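You operate a simulated robot arm through the tools that you are given. There is no shell and no other tool.

Carry out the task below with a simulated robot arm. There is one attempt and no reset: what you move stays moved.

TASK
Grease all lines but fan till their pins are out.
Fine: stop pumping before grease comes out at the block; then turn the grease switch to OFF.

The check looks at the end state, three seconds after you hand in, the way a careful person would. Anything else that was tipped, shoved, dropped, spilled or broken makes it a failure.

THE ROBOT
A 7-joint arm with a two-finger parallel gripper, fixed in place. Base frame: the origin is at the foot of the arm, x ahead of it, y to its left, z up. Lengths are in m, angles in rad, forces in N, time in s.
With the tool pointing down near the work surface it reaches from about 0.1 to 0.66 m from the base axis. Its first joint turns from -1.152 to 1.152 rad. Payload 1.57 kg.
Tool frame: the origin (TCP) lies between the finger pads and is the grasp point; the fingertips stand 0.03 m ahead of it; z points along the fingers, y is the line along which they close. The gripper opens to 0.08 m. The fingers are 0.017 m wide and 0.012 m thick; the gripper's body (0.04 by 0.082 m) begins 0.08 m behind the TCP.
Orientation is that of the tool frame in the base frame, as a unit quaternion [x, y, z, w]. With the fingers straight down and closing along the base's y, the tool's x points along the base's -x, its y along +y and its z along -z.

THE INTERFACE
- The arm moves only by the tool move_arm. Its argument "motion" is a list of rows, each an object of numbers (a shift or turn left out is 0, a gripper value left out holds the last): "x", "y", "z": the shift along the base's x, y, z in units of 150 mm (1.0 is 150 mm); "wx", "wy", "wz": the turn, a rotation vector about the base's x, y, z in units of 60 degrees (1.0 is 60 degrees); "grip": the finger opening in m, from 0 to 0.08. In form: [{"x": .., "y": .., "z": .., "wx": .., "wy": .., "wz": .., "grip": ..}, ...]. A call has 1 to 20 rows; each row is the pose to reach, as a shift and turn from the pose commanded when the call began. A call with a number of a shift or a turn outside -1 to 1 is refused whole. Each row takes 0.2 s and may step no farther than 0.05 m and 0.15 rad from the row before; otherwise, or with a gripper value out of range, the whole call is refused. A pose out of reach is approached as far as the arm can. The call stops where the force on the tool passes 40 N (or 10 N more than at its start, if that is more) or the arm is blocked; 0.2 s more then pass. The fingers move at their own pace (about 0.072 m/s each) and stop on an object; they squeeze with about 42 N. The grip force told is the motor's: it shows also when the fingers shut on nothing. Time passes only in rows, and 0.2 s behind the last, so rows that repeat a pose let the fingers close. It gives the time, the measured TCP pose, the force on the tool (base axes), the opening and the grip force at its end, in the units of the frame above (readings bear some noise), with the torque about the TCP (base axes, N m) and any sound that the robot's microphone picked up.
- Cameras (640 x 400 px; columns grow to the right, rows downward): "scene" is fixed at [0.0625, 0.4781, 1.3893]; the picture's right is [-0.32, -0.95, 0.00], its down [-0.83, 0.28, -0.49] and it looks along [0.46, -0.16, -0.87] (base axes); focal length 214 px, centre (320, 200). "wrist" rides on the gripper at [0.072, -0.007, -0.122] in the tool frame; the picture's right is [0.09, 1.00, 0.00], its down [-0.84, 0.08, -0.54] and it looks along [-0.54, 0.05, 0.84] (tool axes); focal length 238 px, centre (320, 200). There is no depth. A picture from a camera that has moved, and an enlarged one, comes with that camera's place and axes in the base frame and with its lens.
- camera(camera): a new picture of that camera. It takes no simulated time.
- enlarge(camera, box): a new picture of the part [left, top, right, bottom] of that camera's present view, enlarged. It takes no simulated time.
- sign_off(): hands the job in; it is judged then, once.

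Nothing tells you positions but the pictures and the camera data. Unless the task says otherwise, let go and move clear before handing in.

The tools are called after ">>>" as name(argument=value, ...) on one line, values as JSON. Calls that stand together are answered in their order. move_arm: Moves the arm, as the interface text tells. Its arguments: {"type":"object","properties":{"motion":{"type":"array"}},"required":["motion"]} The other tools are called the same way: camera (camera) takes a picture; enlarge (camera, box) takes an enlarged picture of a part of a camera's view; sign_off () hands the job in.

At the start:

```text
clock: 0.0
tcp_pos: [0.2474, 0.2989, 1.1978]
tcp_rot: [0.0, 1.0, 0.0, 0.0]
force: [-0.4, 0.7, -0.2]
torque: [0.04, 0.01, -0.03]
opening: 0.0801
gripper_force: 0.1
```

scene: 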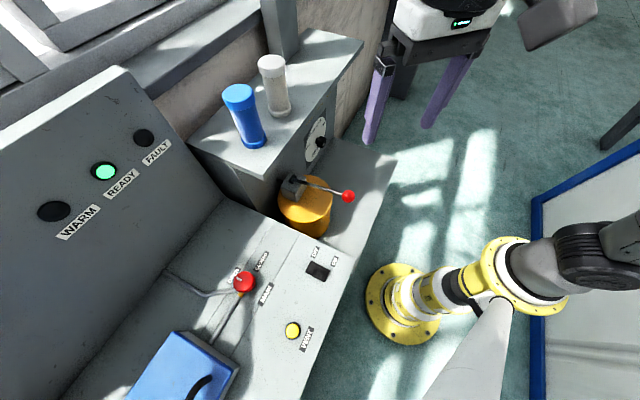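
wrist: 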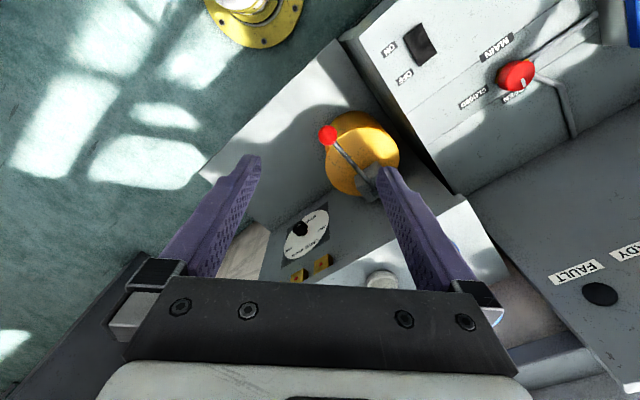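

I see a control desk with a blue box, valve lever and switches, and beside it a yellow grease pump with a red-knobbed lever, a round dial selector and two bottles on a cabinet. I'll take enlarged views to read the labels before moving.

>>> enlarge(camera="scene", box=[230, 110, 390, 210])

>>> enlarge(camera="scene", box=[180, 210, 360, 370])

>>> enlarge(camera="wrist", box=[240, 100, 440, 300])

>>> enlarge(camera="wrist", box=[340, 0, 600, 160])

```text
4.00 times, centred on (310, 160) of scene
camera zoom: at [0.0625, 0.4781, 1.3893], right [-0.32, -0.95, 0.0], down [-0.83, 0.28, -0.49], along [0.46, -0.16, -0.87], focal length 858 px, centre (360, 360)
```

zoom: 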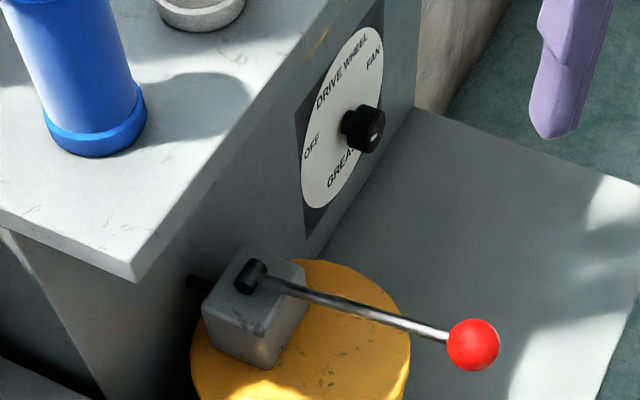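

```text
2.50 times, centred on (270, 290) of scene
camera zoom: at [0.0625, 0.4781, 1.3893], right [-0.32, -0.95, 0.0], down [-0.83, 0.28, -0.49], along [0.46, -0.16, -0.87], focal length 536 px, centre (445, -25)
```

zoom: 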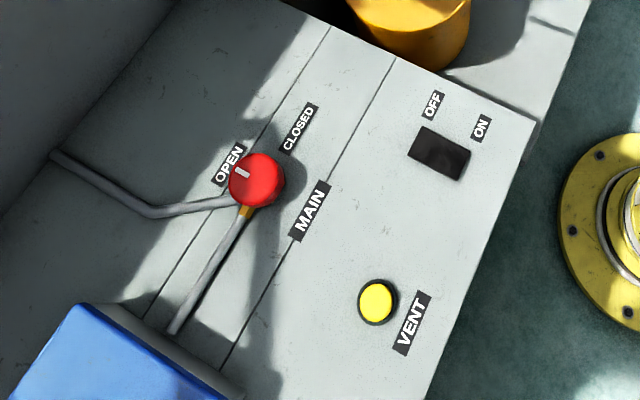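

```text
2.00 times, centred on (340, 200) of wrist
camera zoom: at [0.1748, 0.2937, 1.3183], right [-0.09, 1.0, 0.0], down [0.84, 0.08, 0.54], along [0.54, 0.05, -0.84], focal length 477 px, centre (280, 200)
```

zoom: 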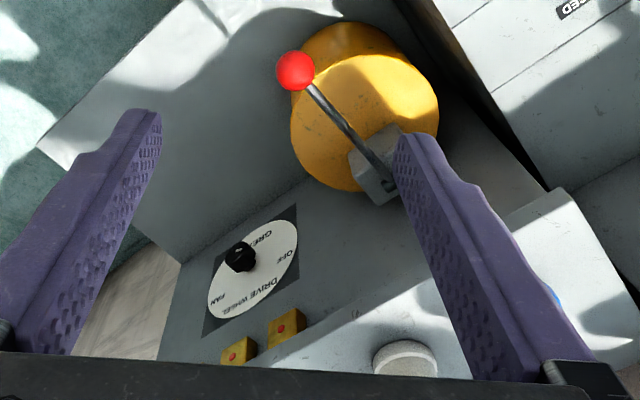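

```text
2.46 times, centred on (470, 80) of wrist
camera zoom: at [0.1748, 0.2937, 1.3183], right [-0.09, 1.0, 0.0], down [0.84, 0.08, 0.54], along [0.54, 0.05, -0.84], focal length 587 px, centre (-49, 495)
```

zoom: 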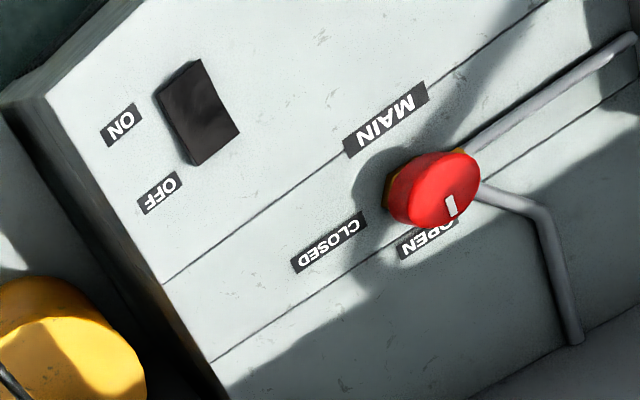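

The dial appears to be the grease selector (OFF / DRIVE / WHEEL / FAN) at about (0.64, 0.28, 0.76) on a face looking toward (-0.67, -0.74). The pump knob is near (0.30, 0.32, 0.91). I need closer looks at the dial and the yellow blocks with red pins.

>>> enlarge(camera="scene", box=[290, 100, 346, 170])

>>> enlarge(camera="wrist", box=[270, 200, 350, 290])

>>> enlarge(camera="scene", box=[360, 0, 500, 100])

```text
5.71 times, centred on (318, 135) of scene
camera zoom: at [0.0625, 0.4781, 1.3893], right [-0.32, -0.95, 0.0], down [-0.83, 0.28, -0.49], along [0.46, -0.16, -0.87], focal length 1226 px, centre (331, 571)
```

zoom: 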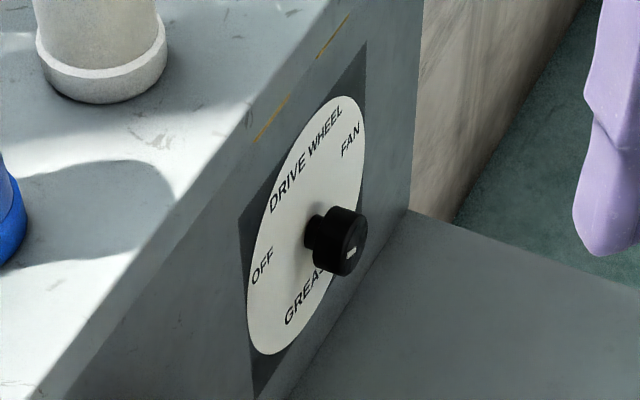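

```text
4.44 times, centred on (310, 245) of wrist
camera zoom: at [0.1748, 0.2937, 1.3183], right [-0.09, 1.0, 0.0], down [0.84, 0.08, 0.54], along [0.54, 0.05, -0.84], focal length 1059 px, centre (364, 0)
```

zoom: 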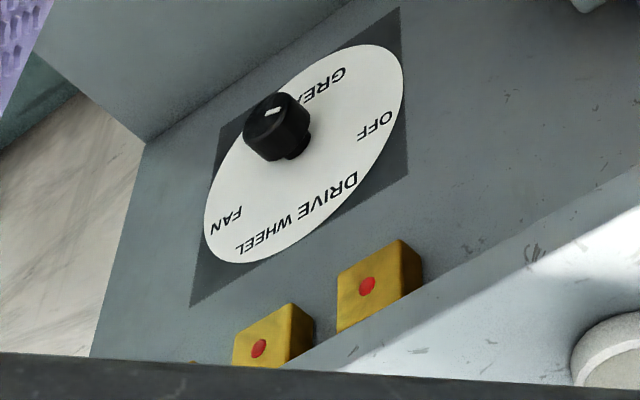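

```text
4.00 times, centred on (430, 50) of scene
camera zoom: at [0.0625, 0.4781, 1.3893], right [-0.32, -0.95, 0.0], down [-0.83, 0.28, -0.49], along [0.46, -0.16, -0.87], focal length 858 px, centre (-120, 800)
```

zoom: 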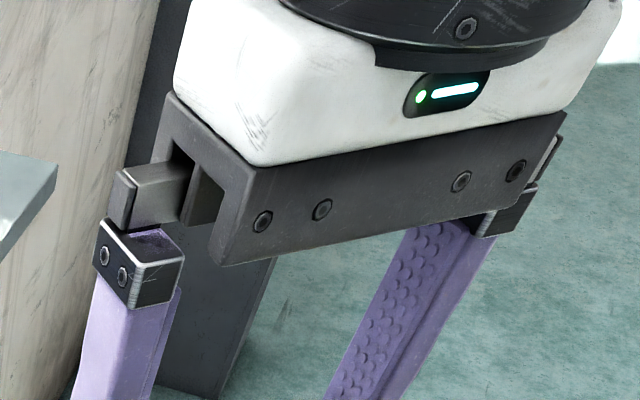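

Everything is clear around the gripper at this height. I'll turn the tool 45° about z so the wrist camera looks toward the dial panel, then look again.

>>> move_arm(motion=[{"wz": 0.13}, {"wz": 0.26}, {"wz": 0.39}, {"wz": 0.52}, {"wz": 0.65}, {"wz": 0.75}])

>>> camera(camera="wrist")

>>> camera(camera="scene")

```text
clock: 1.4
tcp_pos: [0.2457, 0.2995, 1.1972]
tcp_rot: [-0.384, 0.923, 0.0, 0.0]
force: [0.0, 0.1, 0.1]
torque: [0.01, 0.01, 0.01]
opening: 0.0801
gripper_force: 0.1
```

```text
taken
camera wrist: at [0.2004, 0.2444, 1.3181], right [-0.77, 0.64, 0.0], down [0.54, 0.65, 0.54], along [0.35, 0.42, -0.84], focal length 238 px, centre (320, 200)
```

wrist: 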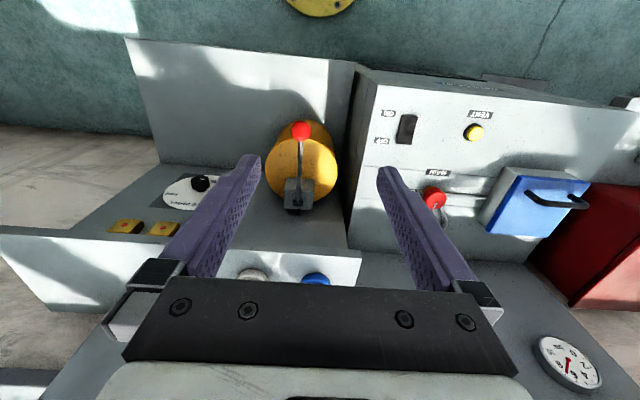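

```text
taken
```

scene: 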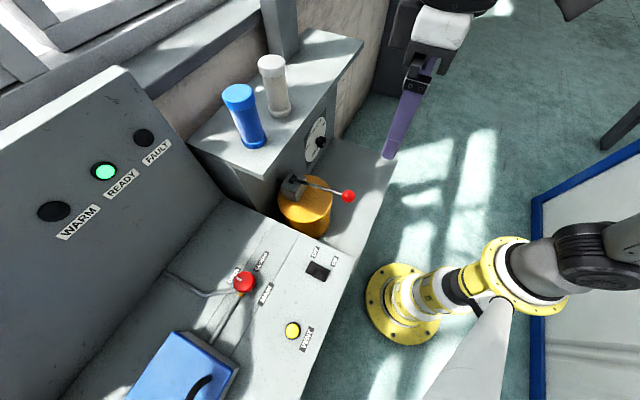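

The image is inverted relative to the world, with the panel toward the bottom. I'll enlarge the dial and block area, then tilt the tool toward the panel.

>>> enlarge(camera="wrist", box=[60, 160, 260, 285])

>>> enlarge(camera="wrist", box=[240, 90, 380, 230])

```text
3.20 times, centred on (160, 222) of wrist
camera zoom: at [0.2004, 0.2444, 1.3181], right [-0.77, 0.64, 0.0], down [0.54, 0.65, 0.54], along [0.35, 0.42, -0.84], focal length 763 px, centre (832, 128)
```

zoom: 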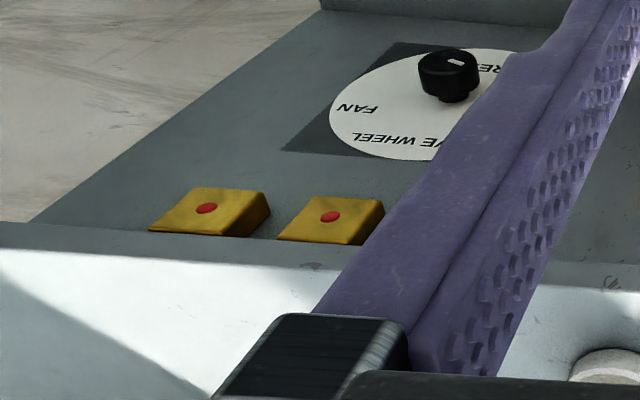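

```text
2.86 times, centred on (310, 160) of wrist
camera zoom: at [0.2004, 0.2444, 1.3181], right [-0.77, 0.64, 0.0], down [0.54, 0.65, 0.54], along [0.35, 0.42, -0.84], focal length 681 px, centre (349, 314)
```

zoom: 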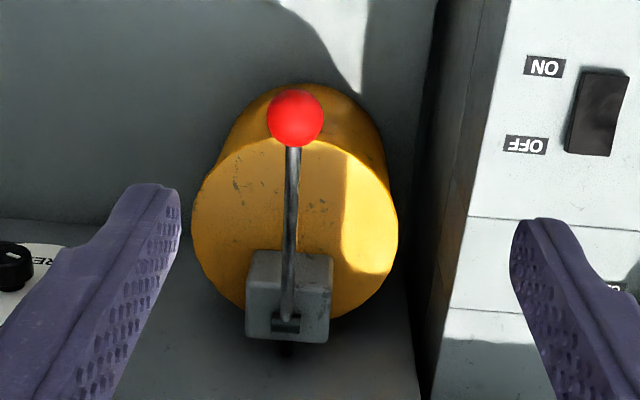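

Pump lever swings in the vertical plane facing the panel normal, and two blocks with red flush pins are visible. Next I tilt the tool 45° toward the panel while moving to the right, to get a frontal view of the dial and blocks.

>>> move_arm(motion=[{"x": 0.07, "y": -0.14, "z": -0.05, "wx": 0.076, "wy": -0.076}, {"x": 0.14, "y": -0.28, "z": -0.1, "wx": 0.152, "wy": -0.152}, {"x": 0.21, "y": -0.42, "z": -0.15, "wx": 0.227, "wy": -0.227}, {"x": 0.28, "y": -0.56, "z": -0.25, "wx": 0.303, "wy": -0.303}, {"x": 0.36, "y": -0.7, "z": -0.35, "wx": 0.379, "wy": -0.379}, {"x": 0.43, "y": -0.85, "z": -0.5, "wx": 0.454, "wy": -0.454}, {"x": 0.5, "y": -1.0, "z": -0.667, "wx": 0.53, "wy": -0.53}])

>>> camera(camera="wrist")

>>> camera(camera="scene")

```text
clock: 3.0
tcp_pos: [0.3223, 0.1515, 1.0954]
tcp_rot: [-0.352, 0.854, 0.145, 0.354]
force: [0.6, 0.1, 0.2]
torque: [-0.01, 0.02, -0.02]
opening: 0.0802
gripper_force: 0.0
```

```text
taken
camera wrist: at [0.2299, 0.0503, 1.1311], right [-0.75, 0.66, -0.07], down [0.09, 0.2, 0.98], along [0.66, 0.72, -0.21], focal length 238 px, centre (320, 200)
```

wrist: 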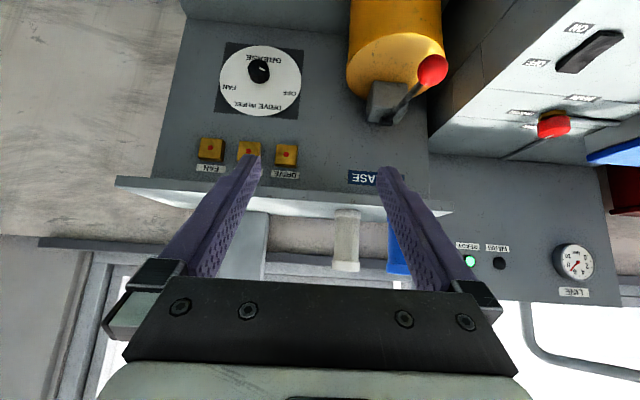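

```text
taken
```

scene: 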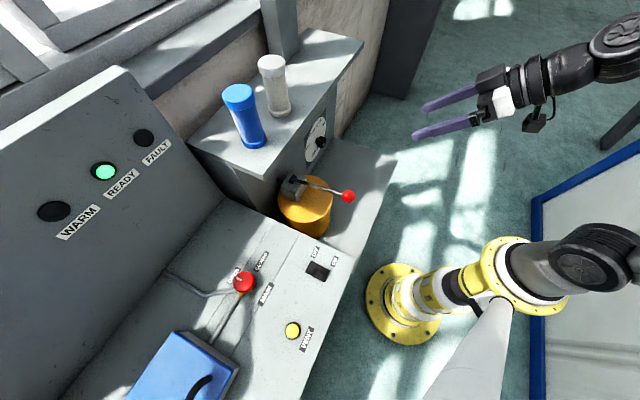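

Now I have a frontal (inverted) view showing three blocks labelled FAN, a middle one, and DRIVE, plus the dial and a "…ASE" label. I'll enlarge these.

>>> enlarge(camera="wrist", box=[210, 30, 310, 120])

>>> enlarge(camera="wrist", box=[185, 125, 310, 190])

>>> enlarge(camera="wrist", box=[330, 30, 460, 200])

>>> enlarge(camera="wrist", box=[430, 0, 640, 310])

```text
4.44 times, centred on (260, 75) of wrist
camera zoom: at [0.2299, 0.0503, 1.1311], right [-0.75, 0.66, -0.07], down [0.09, 0.2, 0.98], along [0.66, 0.72, -0.21], focal length 1059 px, centre (587, 756)
```

zoom: 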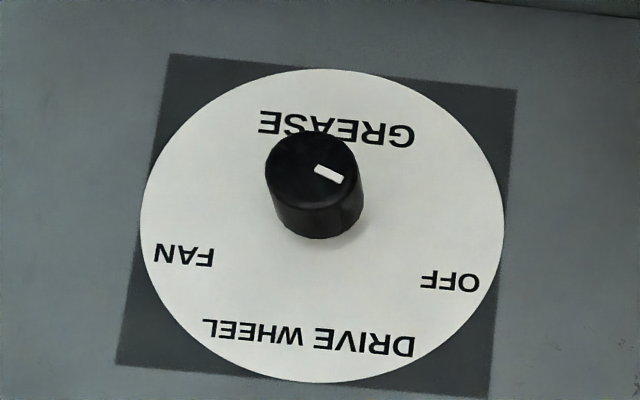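

```text
5.12 times, centred on (248, 158) of wrist
camera zoom: at [0.2299, 0.0503, 1.1311], right [-0.75, 0.66, -0.07], down [0.09, 0.2, 0.98], along [0.66, 0.72, -0.21], focal length 1220 px, centre (691, 418)
```

zoom: 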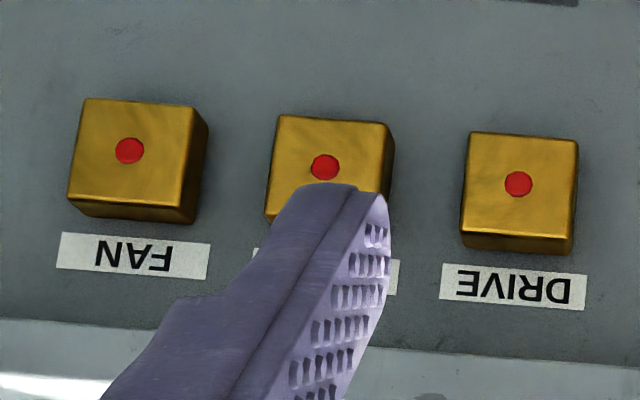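

```text
2.35 times, centred on (395, 115) of wrist
camera zoom: at [0.2299, 0.0503, 1.1311], right [-0.75, 0.66, -0.07], down [0.09, 0.2, 0.98], along [0.66, 0.72, -0.21], focal length 561 px, centre (144, 400)
```

zoom: 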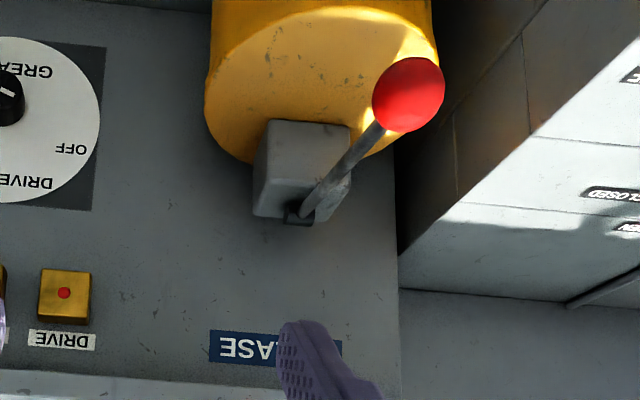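

```text
1.29 times, centred on (535, 155) of wrist
camera zoom: at [0.2299, 0.0503, 1.1311], right [-0.75, 0.66, -0.07], down [0.09, 0.2, 0.98], along [0.66, 0.72, -0.21], focal length 308 px, centre (43, 258)
```

zoom: 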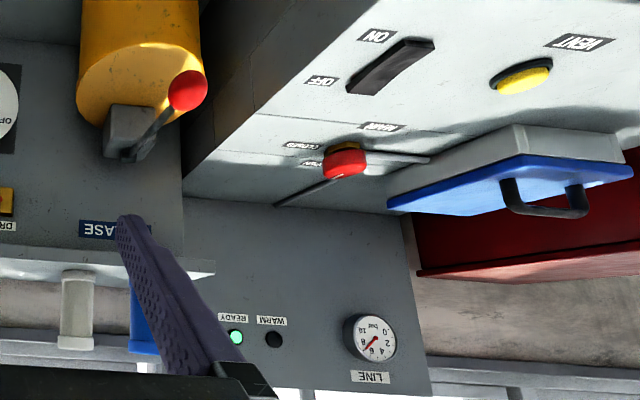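

The dial reads OFF (left), DRIVE, WHEEL, FAN clockwise, with the white index now at OFF; all three block pins are flush. The dial knob cap sits near (0.635, 0.270, 0.764), and the panel is vertical with inward direction about 46°. I'll bring the tool horizontal and go toward a pre-approach point in front of the dial.

>>> move_arm(motion=[{"x": 0.11, "y": -0.06, "z": -0.08, "wx": 0.066, "wy": -0.067}, {"x": 0.22, "y": -0.12, "z": -0.18, "wx": 0.132, "wy": -0.133}, {"x": 0.33, "y": -0.18, "z": -0.3, "wx": 0.198, "wy": -0.2}, {"x": 0.44, "y": -0.22, "z": -0.42, "wx": 0.264, "wy": -0.267}, {"x": 0.55, "y": -0.26, "z": -0.55, "wx": 0.33, "wy": -0.333}, {"x": 0.66, "y": -0.3, "z": -0.68, "wx": 0.396, "wy": -0.4}, {"x": 0.76, "y": -0.32, "z": -0.82, "wx": 0.462, "wy": -0.467}, {"x": 0.867, "y": -0.333, "z": -0.967, "wx": 0.528, "wy": -0.533}])

>>> camera(camera="wrist")

>>> camera(camera="scene")

```text
clock: 4.8
tcp_pos: [0.4513, 0.0997, 0.9502]
tcp_rot: [-0.272, 0.652, 0.268, 0.655]
force: [-0.1, 0.2, 0.1]
torque: [-0.05, 0.03, -0.03]
opening: 0.08
gripper_force: 0.0
```

```text
taken
camera wrist: at [0.3702, 0.0095, 0.8789], right [-0.7, 0.71, -0.1], down [-0.44, -0.33, 0.84], along [0.56, 0.63, 0.54], focal length 238 px, centre (320, 200)
```

wrist: 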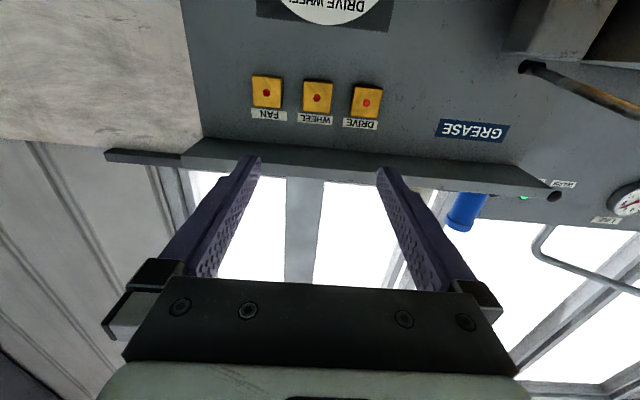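

```text
taken
```

scene: 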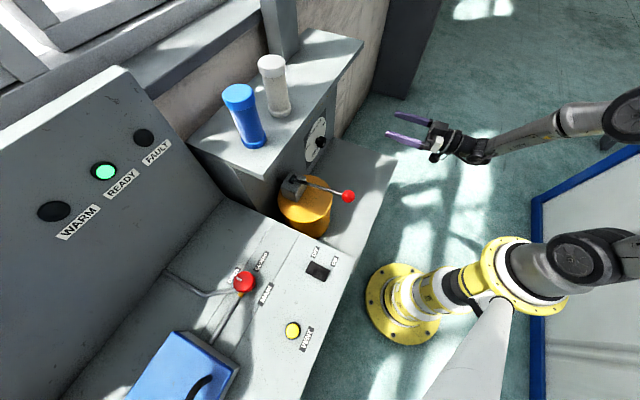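

Tool is now horizontal facing the panel; blocks read (left to right upright) DRIVE, WHEEL, FAN. I'll lower to the dial's height in front of it.

>>> move_arm(motion=[{"x": 0.08, "y": 0.04, "z": -0.2, "wz": 0.005}, {"x": 0.16, "y": 0.08, "z": -0.4, "wz": 0.01}, {"x": 0.24, "y": 0.12, "z": -0.6, "wz": 0.015}, {"x": 0.32, "y": 0.16, "z": -0.8, "wz": 0.02}, {"x": 0.36, "y": 0.18, "z": -1.0, "wz": 0.02}])

>>> camera(camera="wrist")

>>> camera(camera="scene")

```text
clock: 6.0
tcp_pos: [0.5058, 0.1279, 0.8002]
tcp_rot: [-0.278, 0.65, 0.276, 0.651]
force: [0.1, -0.3, 1.1]
torque: [0.0, -0.01, 0.01]
opening: 0.0802
gripper_force: 0.1
```

```text
taken
camera wrist: at [0.4272, 0.0357, 0.728], right [-0.72, 0.69, -0.1], down [-0.43, -0.33, 0.84], along [0.54, 0.64, 0.54], focal length 238 px, centre (320, 200)
```

wrist: 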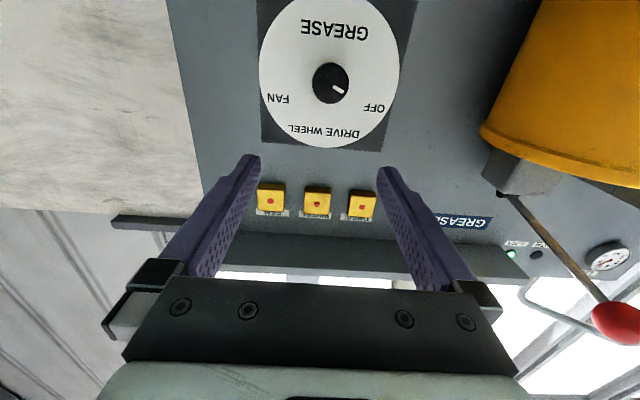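

```text
taken
```

scene: 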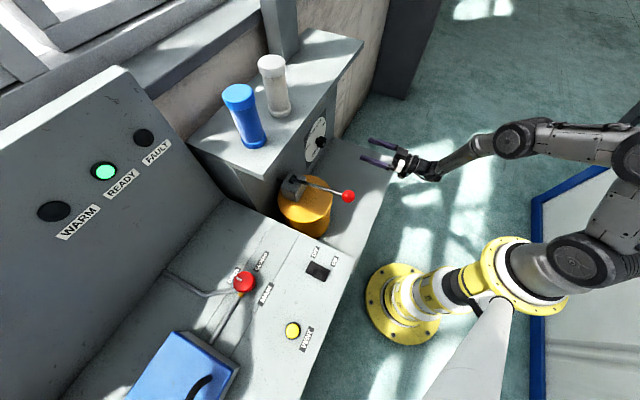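

The dial is well in view between the fingers. I'll enlarge it to refine knob location and index angle.

>>> enlarge(camera="wrist", box=[250, 0, 420, 160])

>>> enlarge(camera="wrist", box=[240, 170, 400, 230])

```text
2.50 times, centred on (335, 80) of wrist
camera zoom: at [0.4272, 0.0357, 0.728], right [-0.72, 0.69, -0.1], down [-0.43, -0.33, 0.84], along [0.54, 0.64, 0.54], focal length 596 px, centre (282, 500)
```

zoom: 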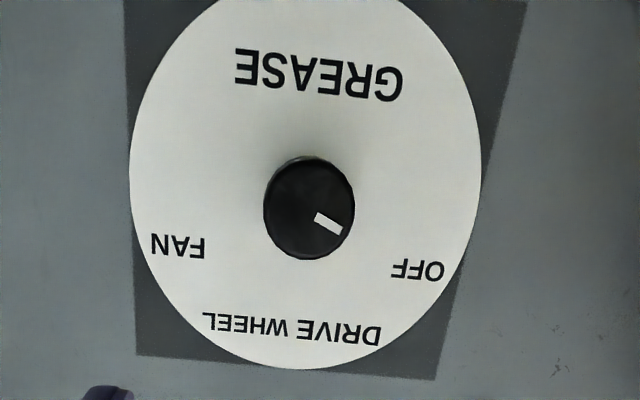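

```text
4.00 times, centred on (320, 200) of wrist
camera zoom: at [0.4272, 0.0357, 0.728], right [-0.72, 0.69, -0.1], down [-0.43, -0.33, 0.84], along [0.54, 0.64, 0.54], focal length 953 px, centre (320, 200)
```

zoom: 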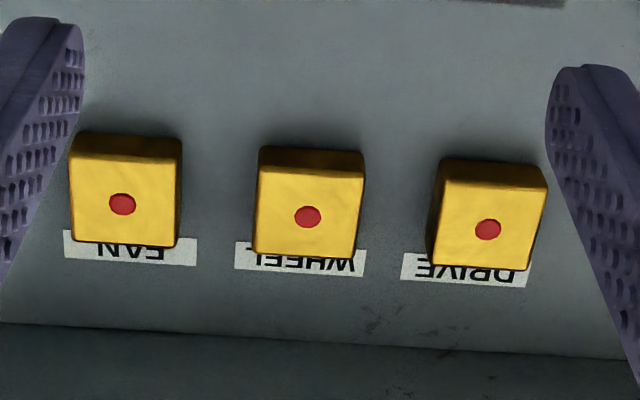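

Refined: knob cap centre is about 0.187 m ahead, 0.037 m lower and 0.009 m to the left of the TCP. I align with it and close to about 0.087 m, then recheck.

>>> move_arm(motion=[{"x": 0.1, "y": 0.12, "z": -0.1}, {"x": 0.2, "y": 0.25, "z": -0.2}, {"x": 0.31, "y": 0.39, "z": -0.247}, {"x": 0.42, "y": 0.521, "z": -0.247}, {"x": 0.42, "y": 0.521, "z": -0.247}])

>>> camera(camera="wrist")

>>> camera(camera="scene")

```text
clock: 7.2
tcp_pos: [0.5704, 0.2054, 0.7649]
tcp_rot: [-0.278, 0.65, 0.275, 0.651]
force: [0.7, -0.6, -0.3]
torque: [0.01, 0.0, 0.01]
opening: 0.0802
gripper_force: 0.1
```

```text
taken
camera wrist: at [0.4912, 0.1133, 0.6927], right [-0.72, 0.69, -0.1], down [-0.43, -0.34, 0.84], along [0.55, 0.64, 0.54], focal length 238 px, centre (320, 200)
```

wrist: 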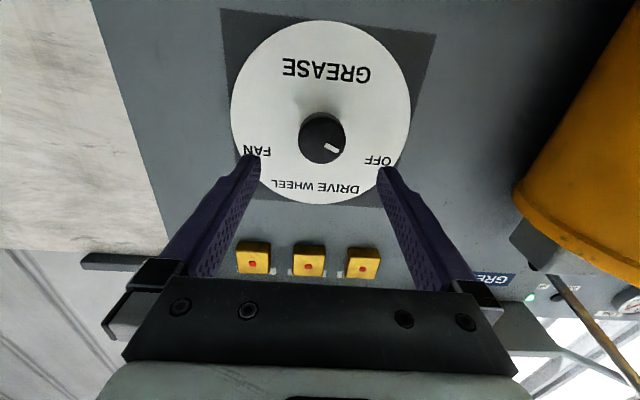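

```text
taken
```

scene: 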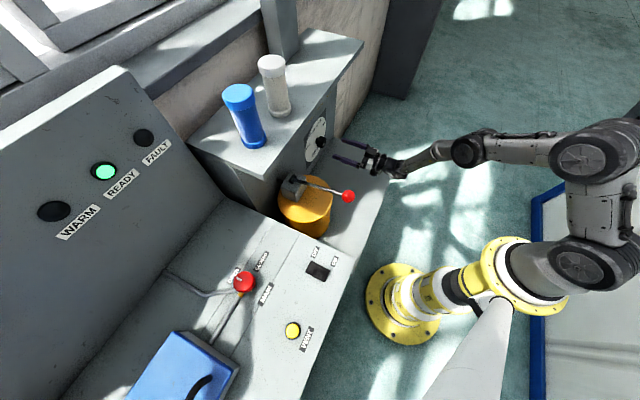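

The dial knob is centred between the fingers. I'll enlarge to refine depth before the final approach.

>>> enlarge(camera="wrist", box=[270, 90, 370, 190])

>>> enlarge(camera="scene", box=[290, 110, 410, 190])

```text
4.00 times, centred on (320, 140) of wrist
camera zoom: at [0.4912, 0.1133, 0.6927], right [-0.72, 0.69, -0.1], down [-0.43, -0.34, 0.84], along [0.55, 0.64, 0.54], focal length 953 px, centre (320, 440)
```

zoom: 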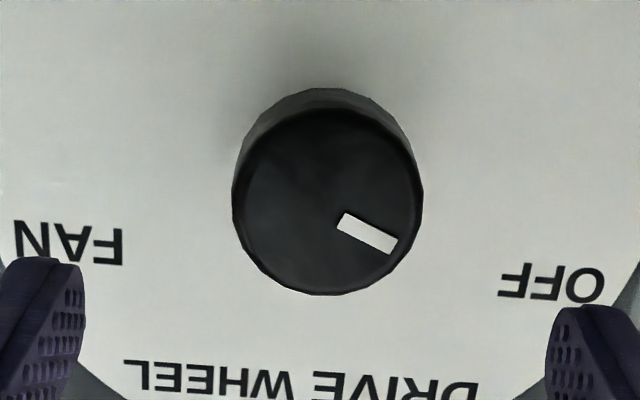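

```text
5.00 times, centred on (350, 150) of scene
camera zoom: at [0.0625, 0.4781, 1.3893], right [-0.32, -0.95, 0.0], down [-0.83, 0.28, -0.49], along [0.46, -0.16, -0.87], focal length 1072 px, centre (170, 450)
```

zoom: 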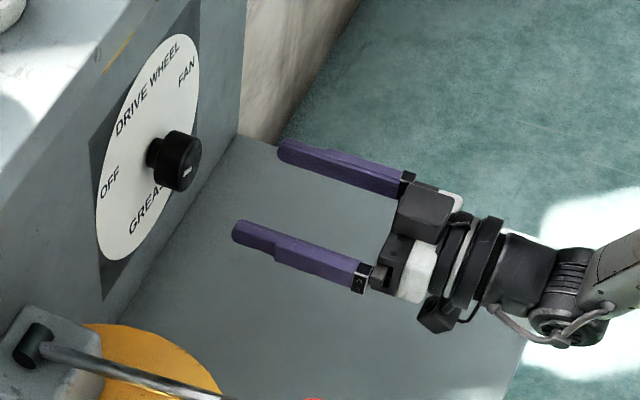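

The knob cap is 0.085 m ahead, nearly centred, about 42 mm across; label angles come out as OFF −66°, DRIVE −22°, WHEEL +22°, FAN +66°, so 44° per step. I'll advance around the knob.

>>> move_arm(motion=[{"x": 0.09, "y": 0.1, "z": -0.013, "grip": 0.08}, {"x": 0.185, "y": 0.197, "z": -0.013}, {"x": 0.28, "y": 0.297, "z": -0.013}, {"x": 0.369, "y": 0.394, "z": -0.013}, {"x": 0.369, "y": 0.394, "z": -0.013}])

>>> camera(camera="wrist")

>>> enlarge(camera="scene", box=[290, 110, 410, 190])

```text
clock: 8.4
tcp_pos: [0.6249, 0.2634, 0.7624]
tcp_rot: [-0.278, 0.65, 0.276, 0.651]
force: [-0.2, 0.0, 0.2]
torque: [0.0, -0.01, -0.01]
opening: 0.0799
gripper_force: 0.0
```

```text
taken
camera wrist: at [0.5459, 0.1714, 0.6911], right [-0.72, 0.69, -0.1], down [-0.43, -0.33, 0.84], along [0.55, 0.64, 0.54], focal length 238 px, centre (320, 200)
```

wrist: 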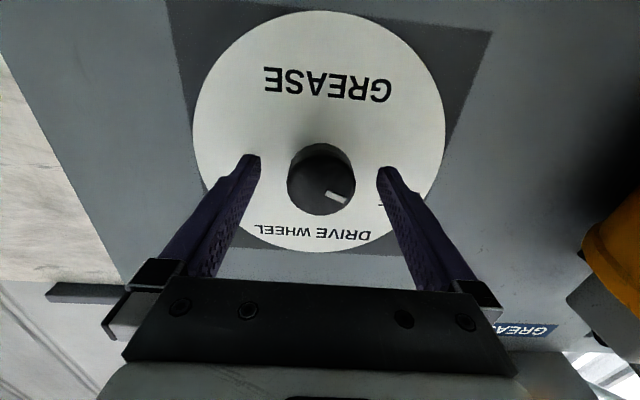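

```text
5.00 times, centred on (350, 150) of scene
camera zoom: at [0.0625, 0.4781, 1.3893], right [-0.32, -0.95, 0.0], down [-0.83, 0.28, -0.49], along [0.46, -0.16, -0.87], focal length 1072 px, centre (170, 450)
```

zoom: 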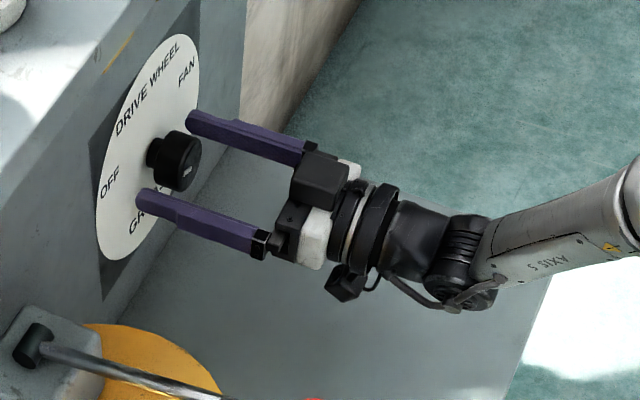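

Fingers straddle the knob. Quick enlarge to confirm depth and vertical centring before closing.

>>> enlarge(camera="wrist", box=[250, 120, 400, 260])

```text
2.86 times, centred on (325, 190) of wrist
camera zoom: at [0.5459, 0.1714, 0.6911], right [-0.72, 0.69, -0.1], down [-0.43, -0.33, 0.84], along [0.55, 0.64, 0.54], focal length 681 px, centre (306, 229)
```

zoom: 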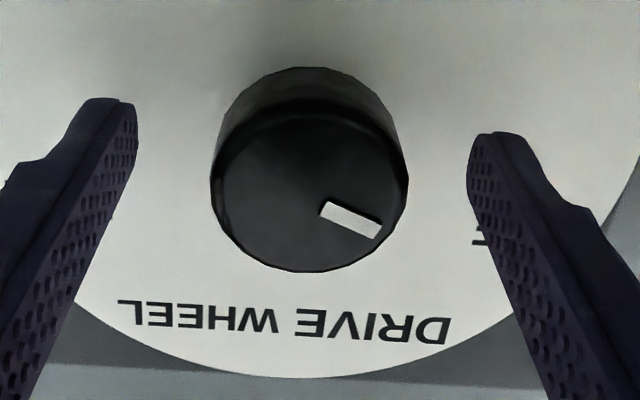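

Alignment is within about 1 mm. Close on the knob.

>>> move_arm(motion=[{"grip": 0.03}, {"grip": 0.03}, {"grip": 0.03}, {"grip": 0.03}])

>>> enlarge(camera="wrist", box=[250, 120, 400, 260])

```text
clock: 9.4
tcp_pos: [0.6245, 0.2646, 0.764]
tcp_rot: [-0.28, 0.65, 0.277, 0.651]
force: [-5.1, 6.0, 1.4]
torque: [0.12, -0.13, -0.96]
opening: 0.0438
gripper_force: 45.2
```

```text
2.86 times, centred on (325, 190) of wrist
camera zoom: at [0.5455, 0.1718, 0.6912], right [-0.72, 0.69, -0.1], down [-0.43, -0.34, 0.84], along [0.54, 0.64, 0.54], focal length 681 px, centre (306, 229)
```

zoom: 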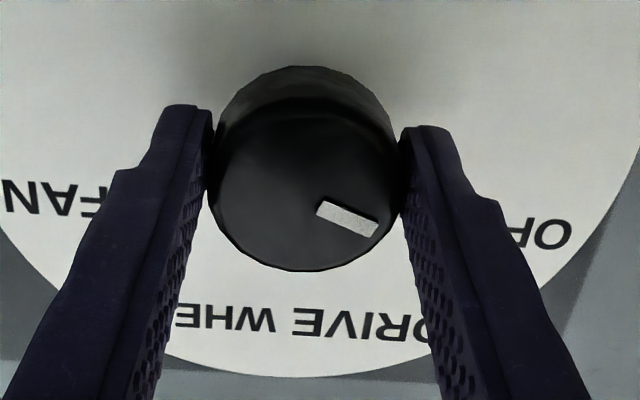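

Knob is gripped (opening 43.8 mm). Now I turn +44° clockwise about the tool axis to DRIVE.

>>> move_arm(motion=[{"x": -0.007, "y": 0.007, "wx": 0.0635, "wy": 0.066}, {"x": -0.007, "y": 0.007, "wx": 0.127, "wy": 0.132}, {"x": -0.007, "y": 0.007, "wx": 0.1905, "wy": 0.198}, {"x": -0.007, "y": 0.007, "wx": 0.254, "wy": 0.264}, {"x": -0.007, "y": 0.007, "wx": 0.3175, "wy": 0.33}, {"x": -0.007, "y": 0.007, "wx": 0.381, "wy": 0.396}, {"x": -0.007, "y": 0.007, "wx": 0.4445, "wy": 0.4625}, {"x": -0.007, "y": 0.007, "wx": 0.508, "wy": 0.5286}, {"x": -0.007, "y": 0.007, "wx": 0.508, "wy": 0.5286}])

>>> camera(camera="wrist")

>>> enlarge(camera="scene", box=[290, 110, 410, 190])

```text
clock: 11.4
tcp_pos: [0.6238, 0.2657, 0.7647]
tcp_rot: [-0.014, 0.707, 0.5, 0.5]
force: [19.4, 9.8, -3.1]
torque: [-0.34, 0.4, -1.19]
opening: 0.0436
gripper_force: 45.1
```

```text
taken
camera wrist: at [0.507, 0.2087, 0.707], right [-0.56, 0.54, 0.62], down [0.0, -0.75, 0.66], along [0.83, 0.37, 0.42], focal length 238 px, centre (320, 200)
```

wrist: 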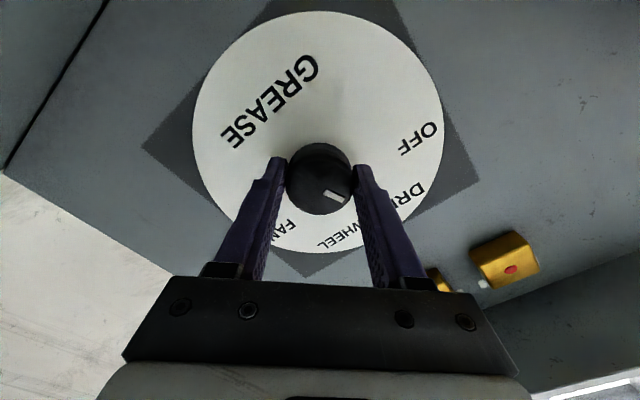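

```text
5.00 times, centred on (350, 150) of scene
camera zoom: at [0.0629, 0.4783, 1.3892], right [-0.32, -0.95, 0.0], down [-0.83, 0.28, -0.49], along [0.46, -0.16, -0.87], focal length 1072 px, centre (170, 450)
```

zoom: 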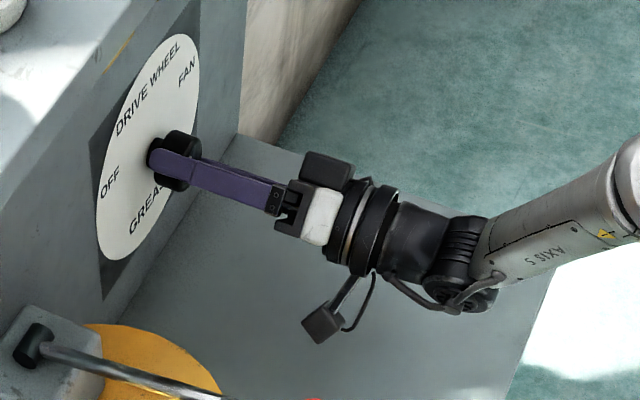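

The knob turned with the gripper by 43.9°. I'll check the index against DRIVE.

>>> enlarge(camera="wrist", box=[240, 100, 450, 270])

```text
2.35 times, centred on (345, 185) of wrist
camera zoom: at [0.507, 0.2087, 0.707], right [-0.56, 0.54, 0.62], down [0.0, -0.75, 0.66], along [0.83, 0.37, 0.42], focal length 561 px, centre (261, 235)
```

zoom: 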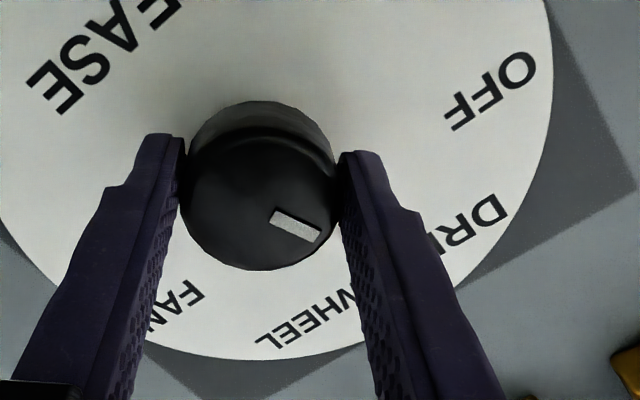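

The index seems to sit at DRIVE. I'll open and back off, un-rotating, to verify.

>>> move_arm(motion=[{"grip": 0.08}, {"grip": 0.08}, {"grip": 0.08}])

>>> move_arm(motion=[{"x": -0.13, "y": -0.135}, {"x": -0.26, "y": -0.27}, {"x": -0.39, "y": -0.405}, {"x": -0.52, "y": -0.54}, {"x": -0.55, "y": -0.57, "wx": -0.0847, "wy": -0.0881}, {"x": -0.6, "y": -0.62, "wx": -0.169, "wy": -0.176}, {"x": -0.6, "y": -0.62, "wx": -0.254, "wy": -0.264}, {"x": -0.6, "y": -0.62, "wx": -0.339, "wy": -0.352}, {"x": -0.6, "y": -0.62, "wx": -0.423, "wy": -0.44}, {"x": -0.6, "y": -0.62, "wx": -0.508, "wy": -0.5286}])

>>> camera(camera="wrist")

```text
clock: 12.2
tcp_pos: [0.6227, 0.2651, 0.762]
tcp_rot: [-0.015, 0.707, 0.501, 0.499]
force: [-0.3, -0.6, 0.2]
torque: [-0.02, 0.01, 0.0]
opening: 0.0801
gripper_force: 0.1
```

```text
clock: 14.4
tcp_pos: [0.5331, 0.1713, 0.7629]
tcp_rot: [-0.28, 0.649, 0.276, 0.651]
force: [-0.3, 0.5, 0.1]
torque: [-0.04, -0.01, -0.03]
opening: 0.0799
gripper_force: 0.1
```

```text
taken
camera wrist: at [0.4539, 0.0796, 0.6906], right [-0.72, 0.69, -0.1], down [-0.44, -0.33, 0.84], along [0.54, 0.64, 0.54], focal length 238 px, centre (320, 200)
```

wrist: 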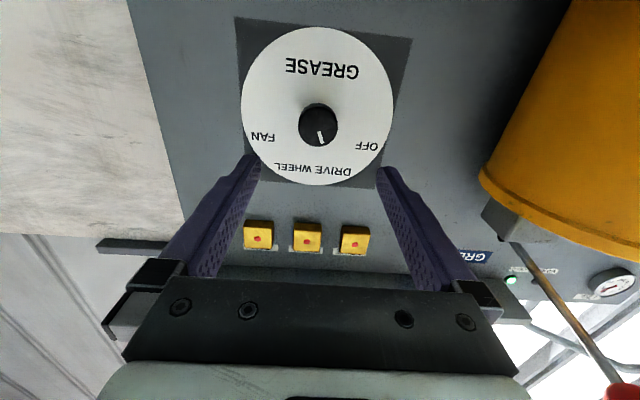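

>>> enlarge(camera="wrist", box=[265, 70, 385, 190])

>>> enlarge(camera="wrist", box=[235, 205, 385, 265])

```text
3.33 times, centred on (325, 130) of wrist
camera zoom: at [0.4539, 0.0796, 0.6906], right [-0.72, 0.69, -0.1], down [-0.44, -0.33, 0.84], along [0.54, 0.64, 0.54], focal length 794 px, centre (303, 433)
```

zoom: 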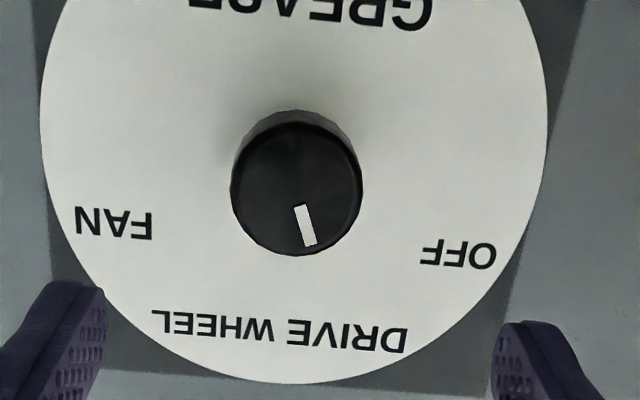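

```text
4.27 times, centred on (310, 235) of wrist
camera zoom: at [0.4539, 0.0796, 0.6906], right [-0.72, 0.69, -0.1], down [-0.44, -0.33, 0.84], along [0.54, 0.64, 0.54], focal length 1017 px, centre (363, 51)
```

zoom: 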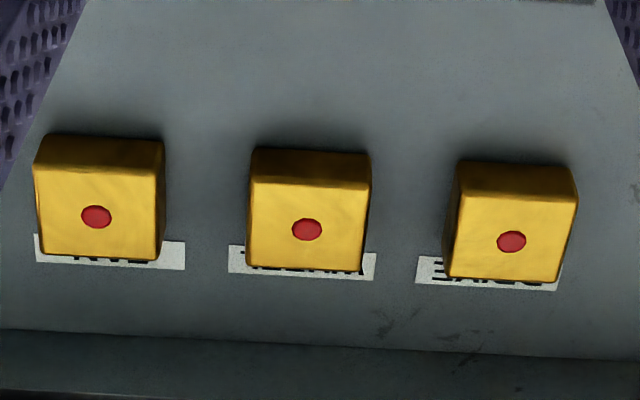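

The dial index sits at DRIVE and all pins are still flush. Next I back away, rise and tilt to 45°, heading for the pump knob, which I put near (0.306, 0.321, 0.903).

>>> move_arm(motion=[{"x": -0.2, "y": -0.21}, {"x": -0.4, "y": -0.42, "wx": -0.06, "wy": 0.058}, {"x": -0.6, "y": -0.62, "z": 0.05, "wx": -0.13, "wy": 0.126}, {"x": -0.7, "y": -0.72, "z": 0.2, "wx": -0.2, "wy": 0.193}, {"x": -0.75, "y": -0.72, "z": 0.4, "wx": -0.27, "wy": 0.261}, {"x": -0.8, "y": -0.72, "z": 0.6, "wx": -0.34, "wy": 0.329}, {"x": -0.85, "y": -0.7, "z": 0.8, "wx": -0.41, "wy": 0.396}, {"x": -0.9, "y": -0.6, "z": 0.95, "wx": -0.475, "wy": 0.459}, {"x": -0.95, "y": -0.5, "z": 1.0, "wx": -0.539, "wy": 0.521}])

>>> camera(camera="wrist")

>>> camera(camera="scene")

```text
clock: 16.4
tcp_pos: [0.3911, 0.0971, 0.9123]
tcp_rot: [-0.363, 0.85, 0.149, 0.352]
force: [-0.2, 0.4, -0.4]
torque: [-0.03, -0.05, -0.01]
opening: 0.08
gripper_force: 0.0
```

```text
taken
camera wrist: at [0.3018, -0.0048, 0.9487], right [-0.76, 0.64, -0.07], down [0.09, 0.21, 0.97], along [0.64, 0.74, -0.21], focal length 238 px, centre (320, 200)
```

wrist: 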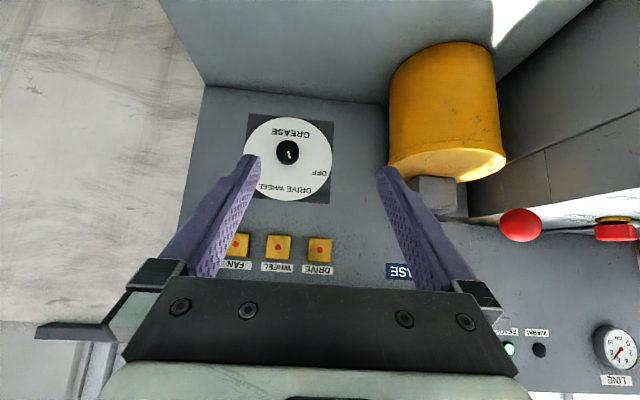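

```text
taken
```

scene: 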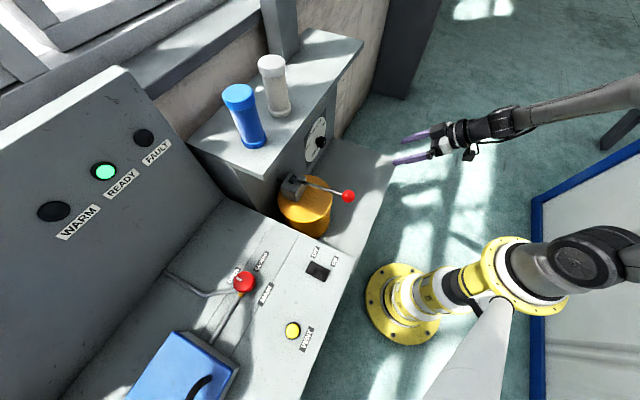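

The ball refines to about (0.304, 0.320, 0.906). I move left toward a standoff in front of it.

>>> move_arm(motion=[{"x": -0.15, "y": 0.16, "z": 0.15}, {"x": -0.3, "y": 0.36, "z": 0.3}, {"x": -0.45, "y": 0.57, "z": 0.433}, {"x": -0.58, "y": 0.78, "z": 0.433}, {"x": -0.7, "y": 0.98, "z": 0.433}])

>>> camera(camera="wrist")

>>> camera(camera="scene")

```text
clock: 17.6
tcp_pos: [0.285, 0.2442, 0.9781]
tcp_rot: [-0.363, 0.849, 0.151, 0.353]
force: [-0.3, 0.1, -0.1]
torque: [0.03, 0.01, 0.01]
opening: 0.08
gripper_force: 0.2
```

```text
taken
camera wrist: at [0.1947, 0.1418, 1.0134], right [-0.76, 0.64, -0.07], down [0.09, 0.2, 0.97], along [0.64, 0.74, -0.21], focal length 238 px, centre (320, 200)
```

wrist: 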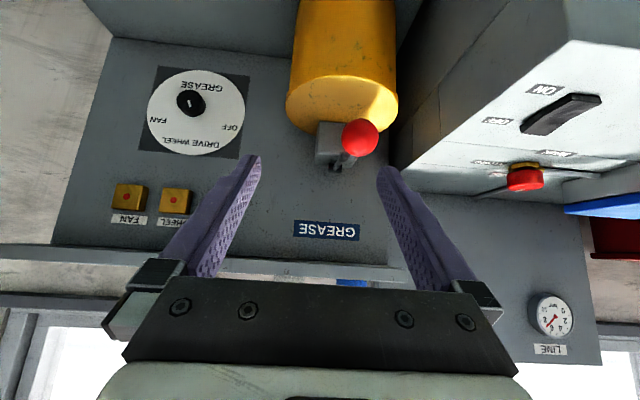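

```text
taken
```

scene: 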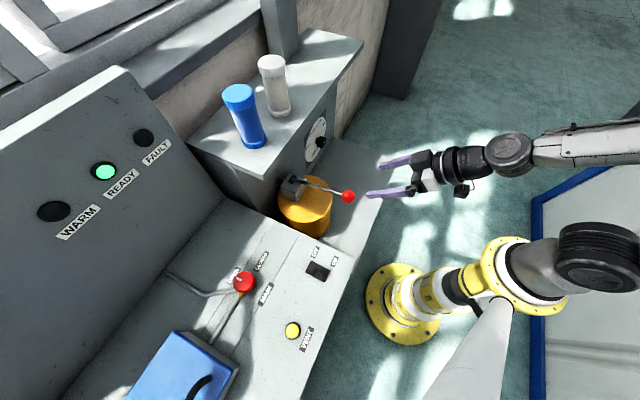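

The ball is consistently at (0.3035, 0.3195, 0.9075), and cylinder top is well below (~0.78). I align laterally, then advance along the tool axis onto the ball.

>>> move_arm(motion=[{"x": -0.1, "y": 0.08, "grip": 0.08}, {"x": -0.203, "y": 0.16}, {"x": -0.203, "y": 0.16}])

>>> camera(camera="wrist")

```text
clock: 18.4
tcp_pos: [0.2565, 0.268, 0.978]
tcp_rot: [-0.363, 0.85, 0.15, 0.352]
force: [0.2, -0.1, 0.5]
torque: [0.02, 0.0, -0.02]
opening: 0.0802
gripper_force: 0.0
```

```text
taken
camera wrist: at [0.1657, 0.165, 1.0128], right [-0.76, 0.64, -0.07], down [0.09, 0.2, 0.98], along [0.64, 0.74, -0.21], focal length 238 px, centre (320, 200)
```

wrist: 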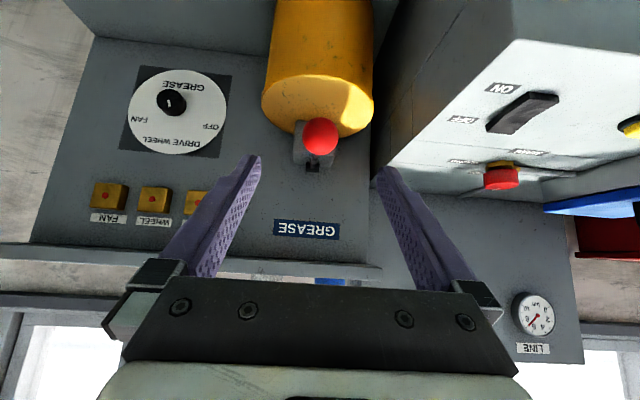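

Ball is exactly centred, 0.10 m ahead. Advance 0.0925 m.

>>> move_arm(motion=[{"x": 0.1, "y": 0.105, "z": -0.146}, {"x": 0.2, "y": 0.21, "z": -0.29}, {"x": 0.302, "y": 0.314, "z": -0.437}, {"x": 0.302, "y": 0.314, "z": -0.437}])

>>> camera(camera="wrist")

>>> enlarge(camera="scene", box=[260, 140, 420, 240])

```text
clock: 19.4
tcp_pos: [0.3011, 0.3151, 0.9113]
tcp_rot: [-0.363, 0.85, 0.149, 0.351]
force: [-0.4, -0.5, 0.5]
torque: [0.02, -0.02, 0.0]
opening: 0.0797
gripper_force: 0.0
```

```text
taken
camera wrist: at [0.2108, 0.2135, 0.9465], right [-0.76, 0.64, -0.07], down [0.09, 0.2, 0.97], along [0.64, 0.74, -0.21], focal length 238 px, centre (320, 200)
```

wrist: 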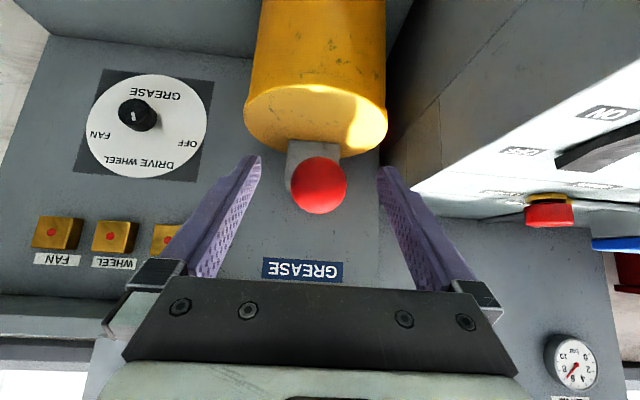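

```text
4.00 times, centred on (340, 190) of scene
camera zoom: at [0.0625, 0.4781, 1.3893], right [-0.32, -0.95, 0.0], down [-0.83, 0.28, -0.49], along [0.46, -0.16, -0.87], focal length 858 px, centre (240, 240)
```

zoom: 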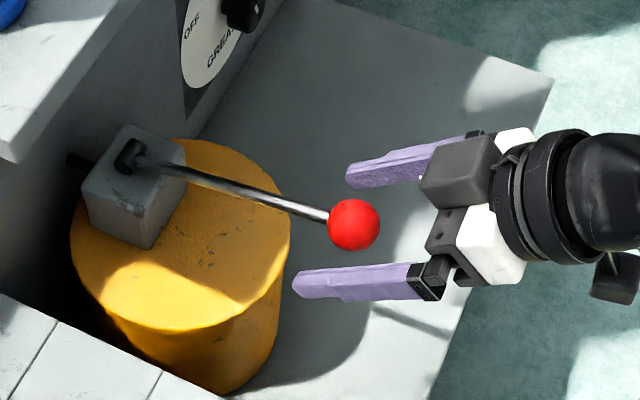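

Ball sits between the pads (about 6 mm ahead of the TCP). Close the gripper.

>>> move_arm(motion=[{"grip": 0.02}, {"grip": 0.02}, {"grip": 0.02}, {"grip": 0.02}])

>>> camera(camera="wrist")

>>> enlarge(camera="wrist", box=[30, 200, 210, 280])

```text
clock: 20.4
tcp_pos: [0.3005, 0.315, 0.912]
tcp_rot: [-0.362, 0.85, 0.149, 0.352]
force: [9.7, -8.3, -1.5]
torque: [-0.07, -0.06, -0.1]
opening: 0.0337
gripper_force: 41.7
```

```text
taken
camera wrist: at [0.2112, 0.2129, 0.9466], right [-0.76, 0.64, -0.07], down [0.09, 0.2, 0.97], along [0.64, 0.74, -0.21], focal length 238 px, centre (320, 200)
```

wrist: 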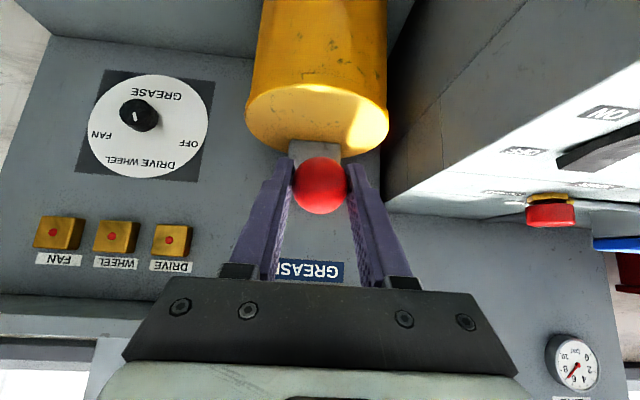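

```text
3.56 times, centred on (120, 240) of wrist
camera zoom: at [0.2112, 0.2129, 0.9466], right [-0.76, 0.64, -0.07], down [0.09, 0.2, 0.97], along [0.64, 0.74, -0.21], focal length 848 px, centre (1031, 58)
```

zoom: 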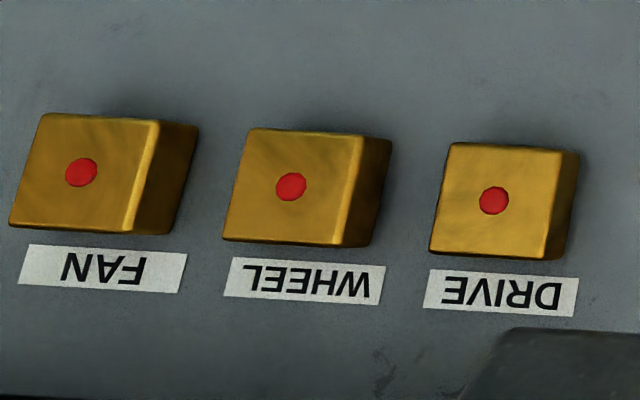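

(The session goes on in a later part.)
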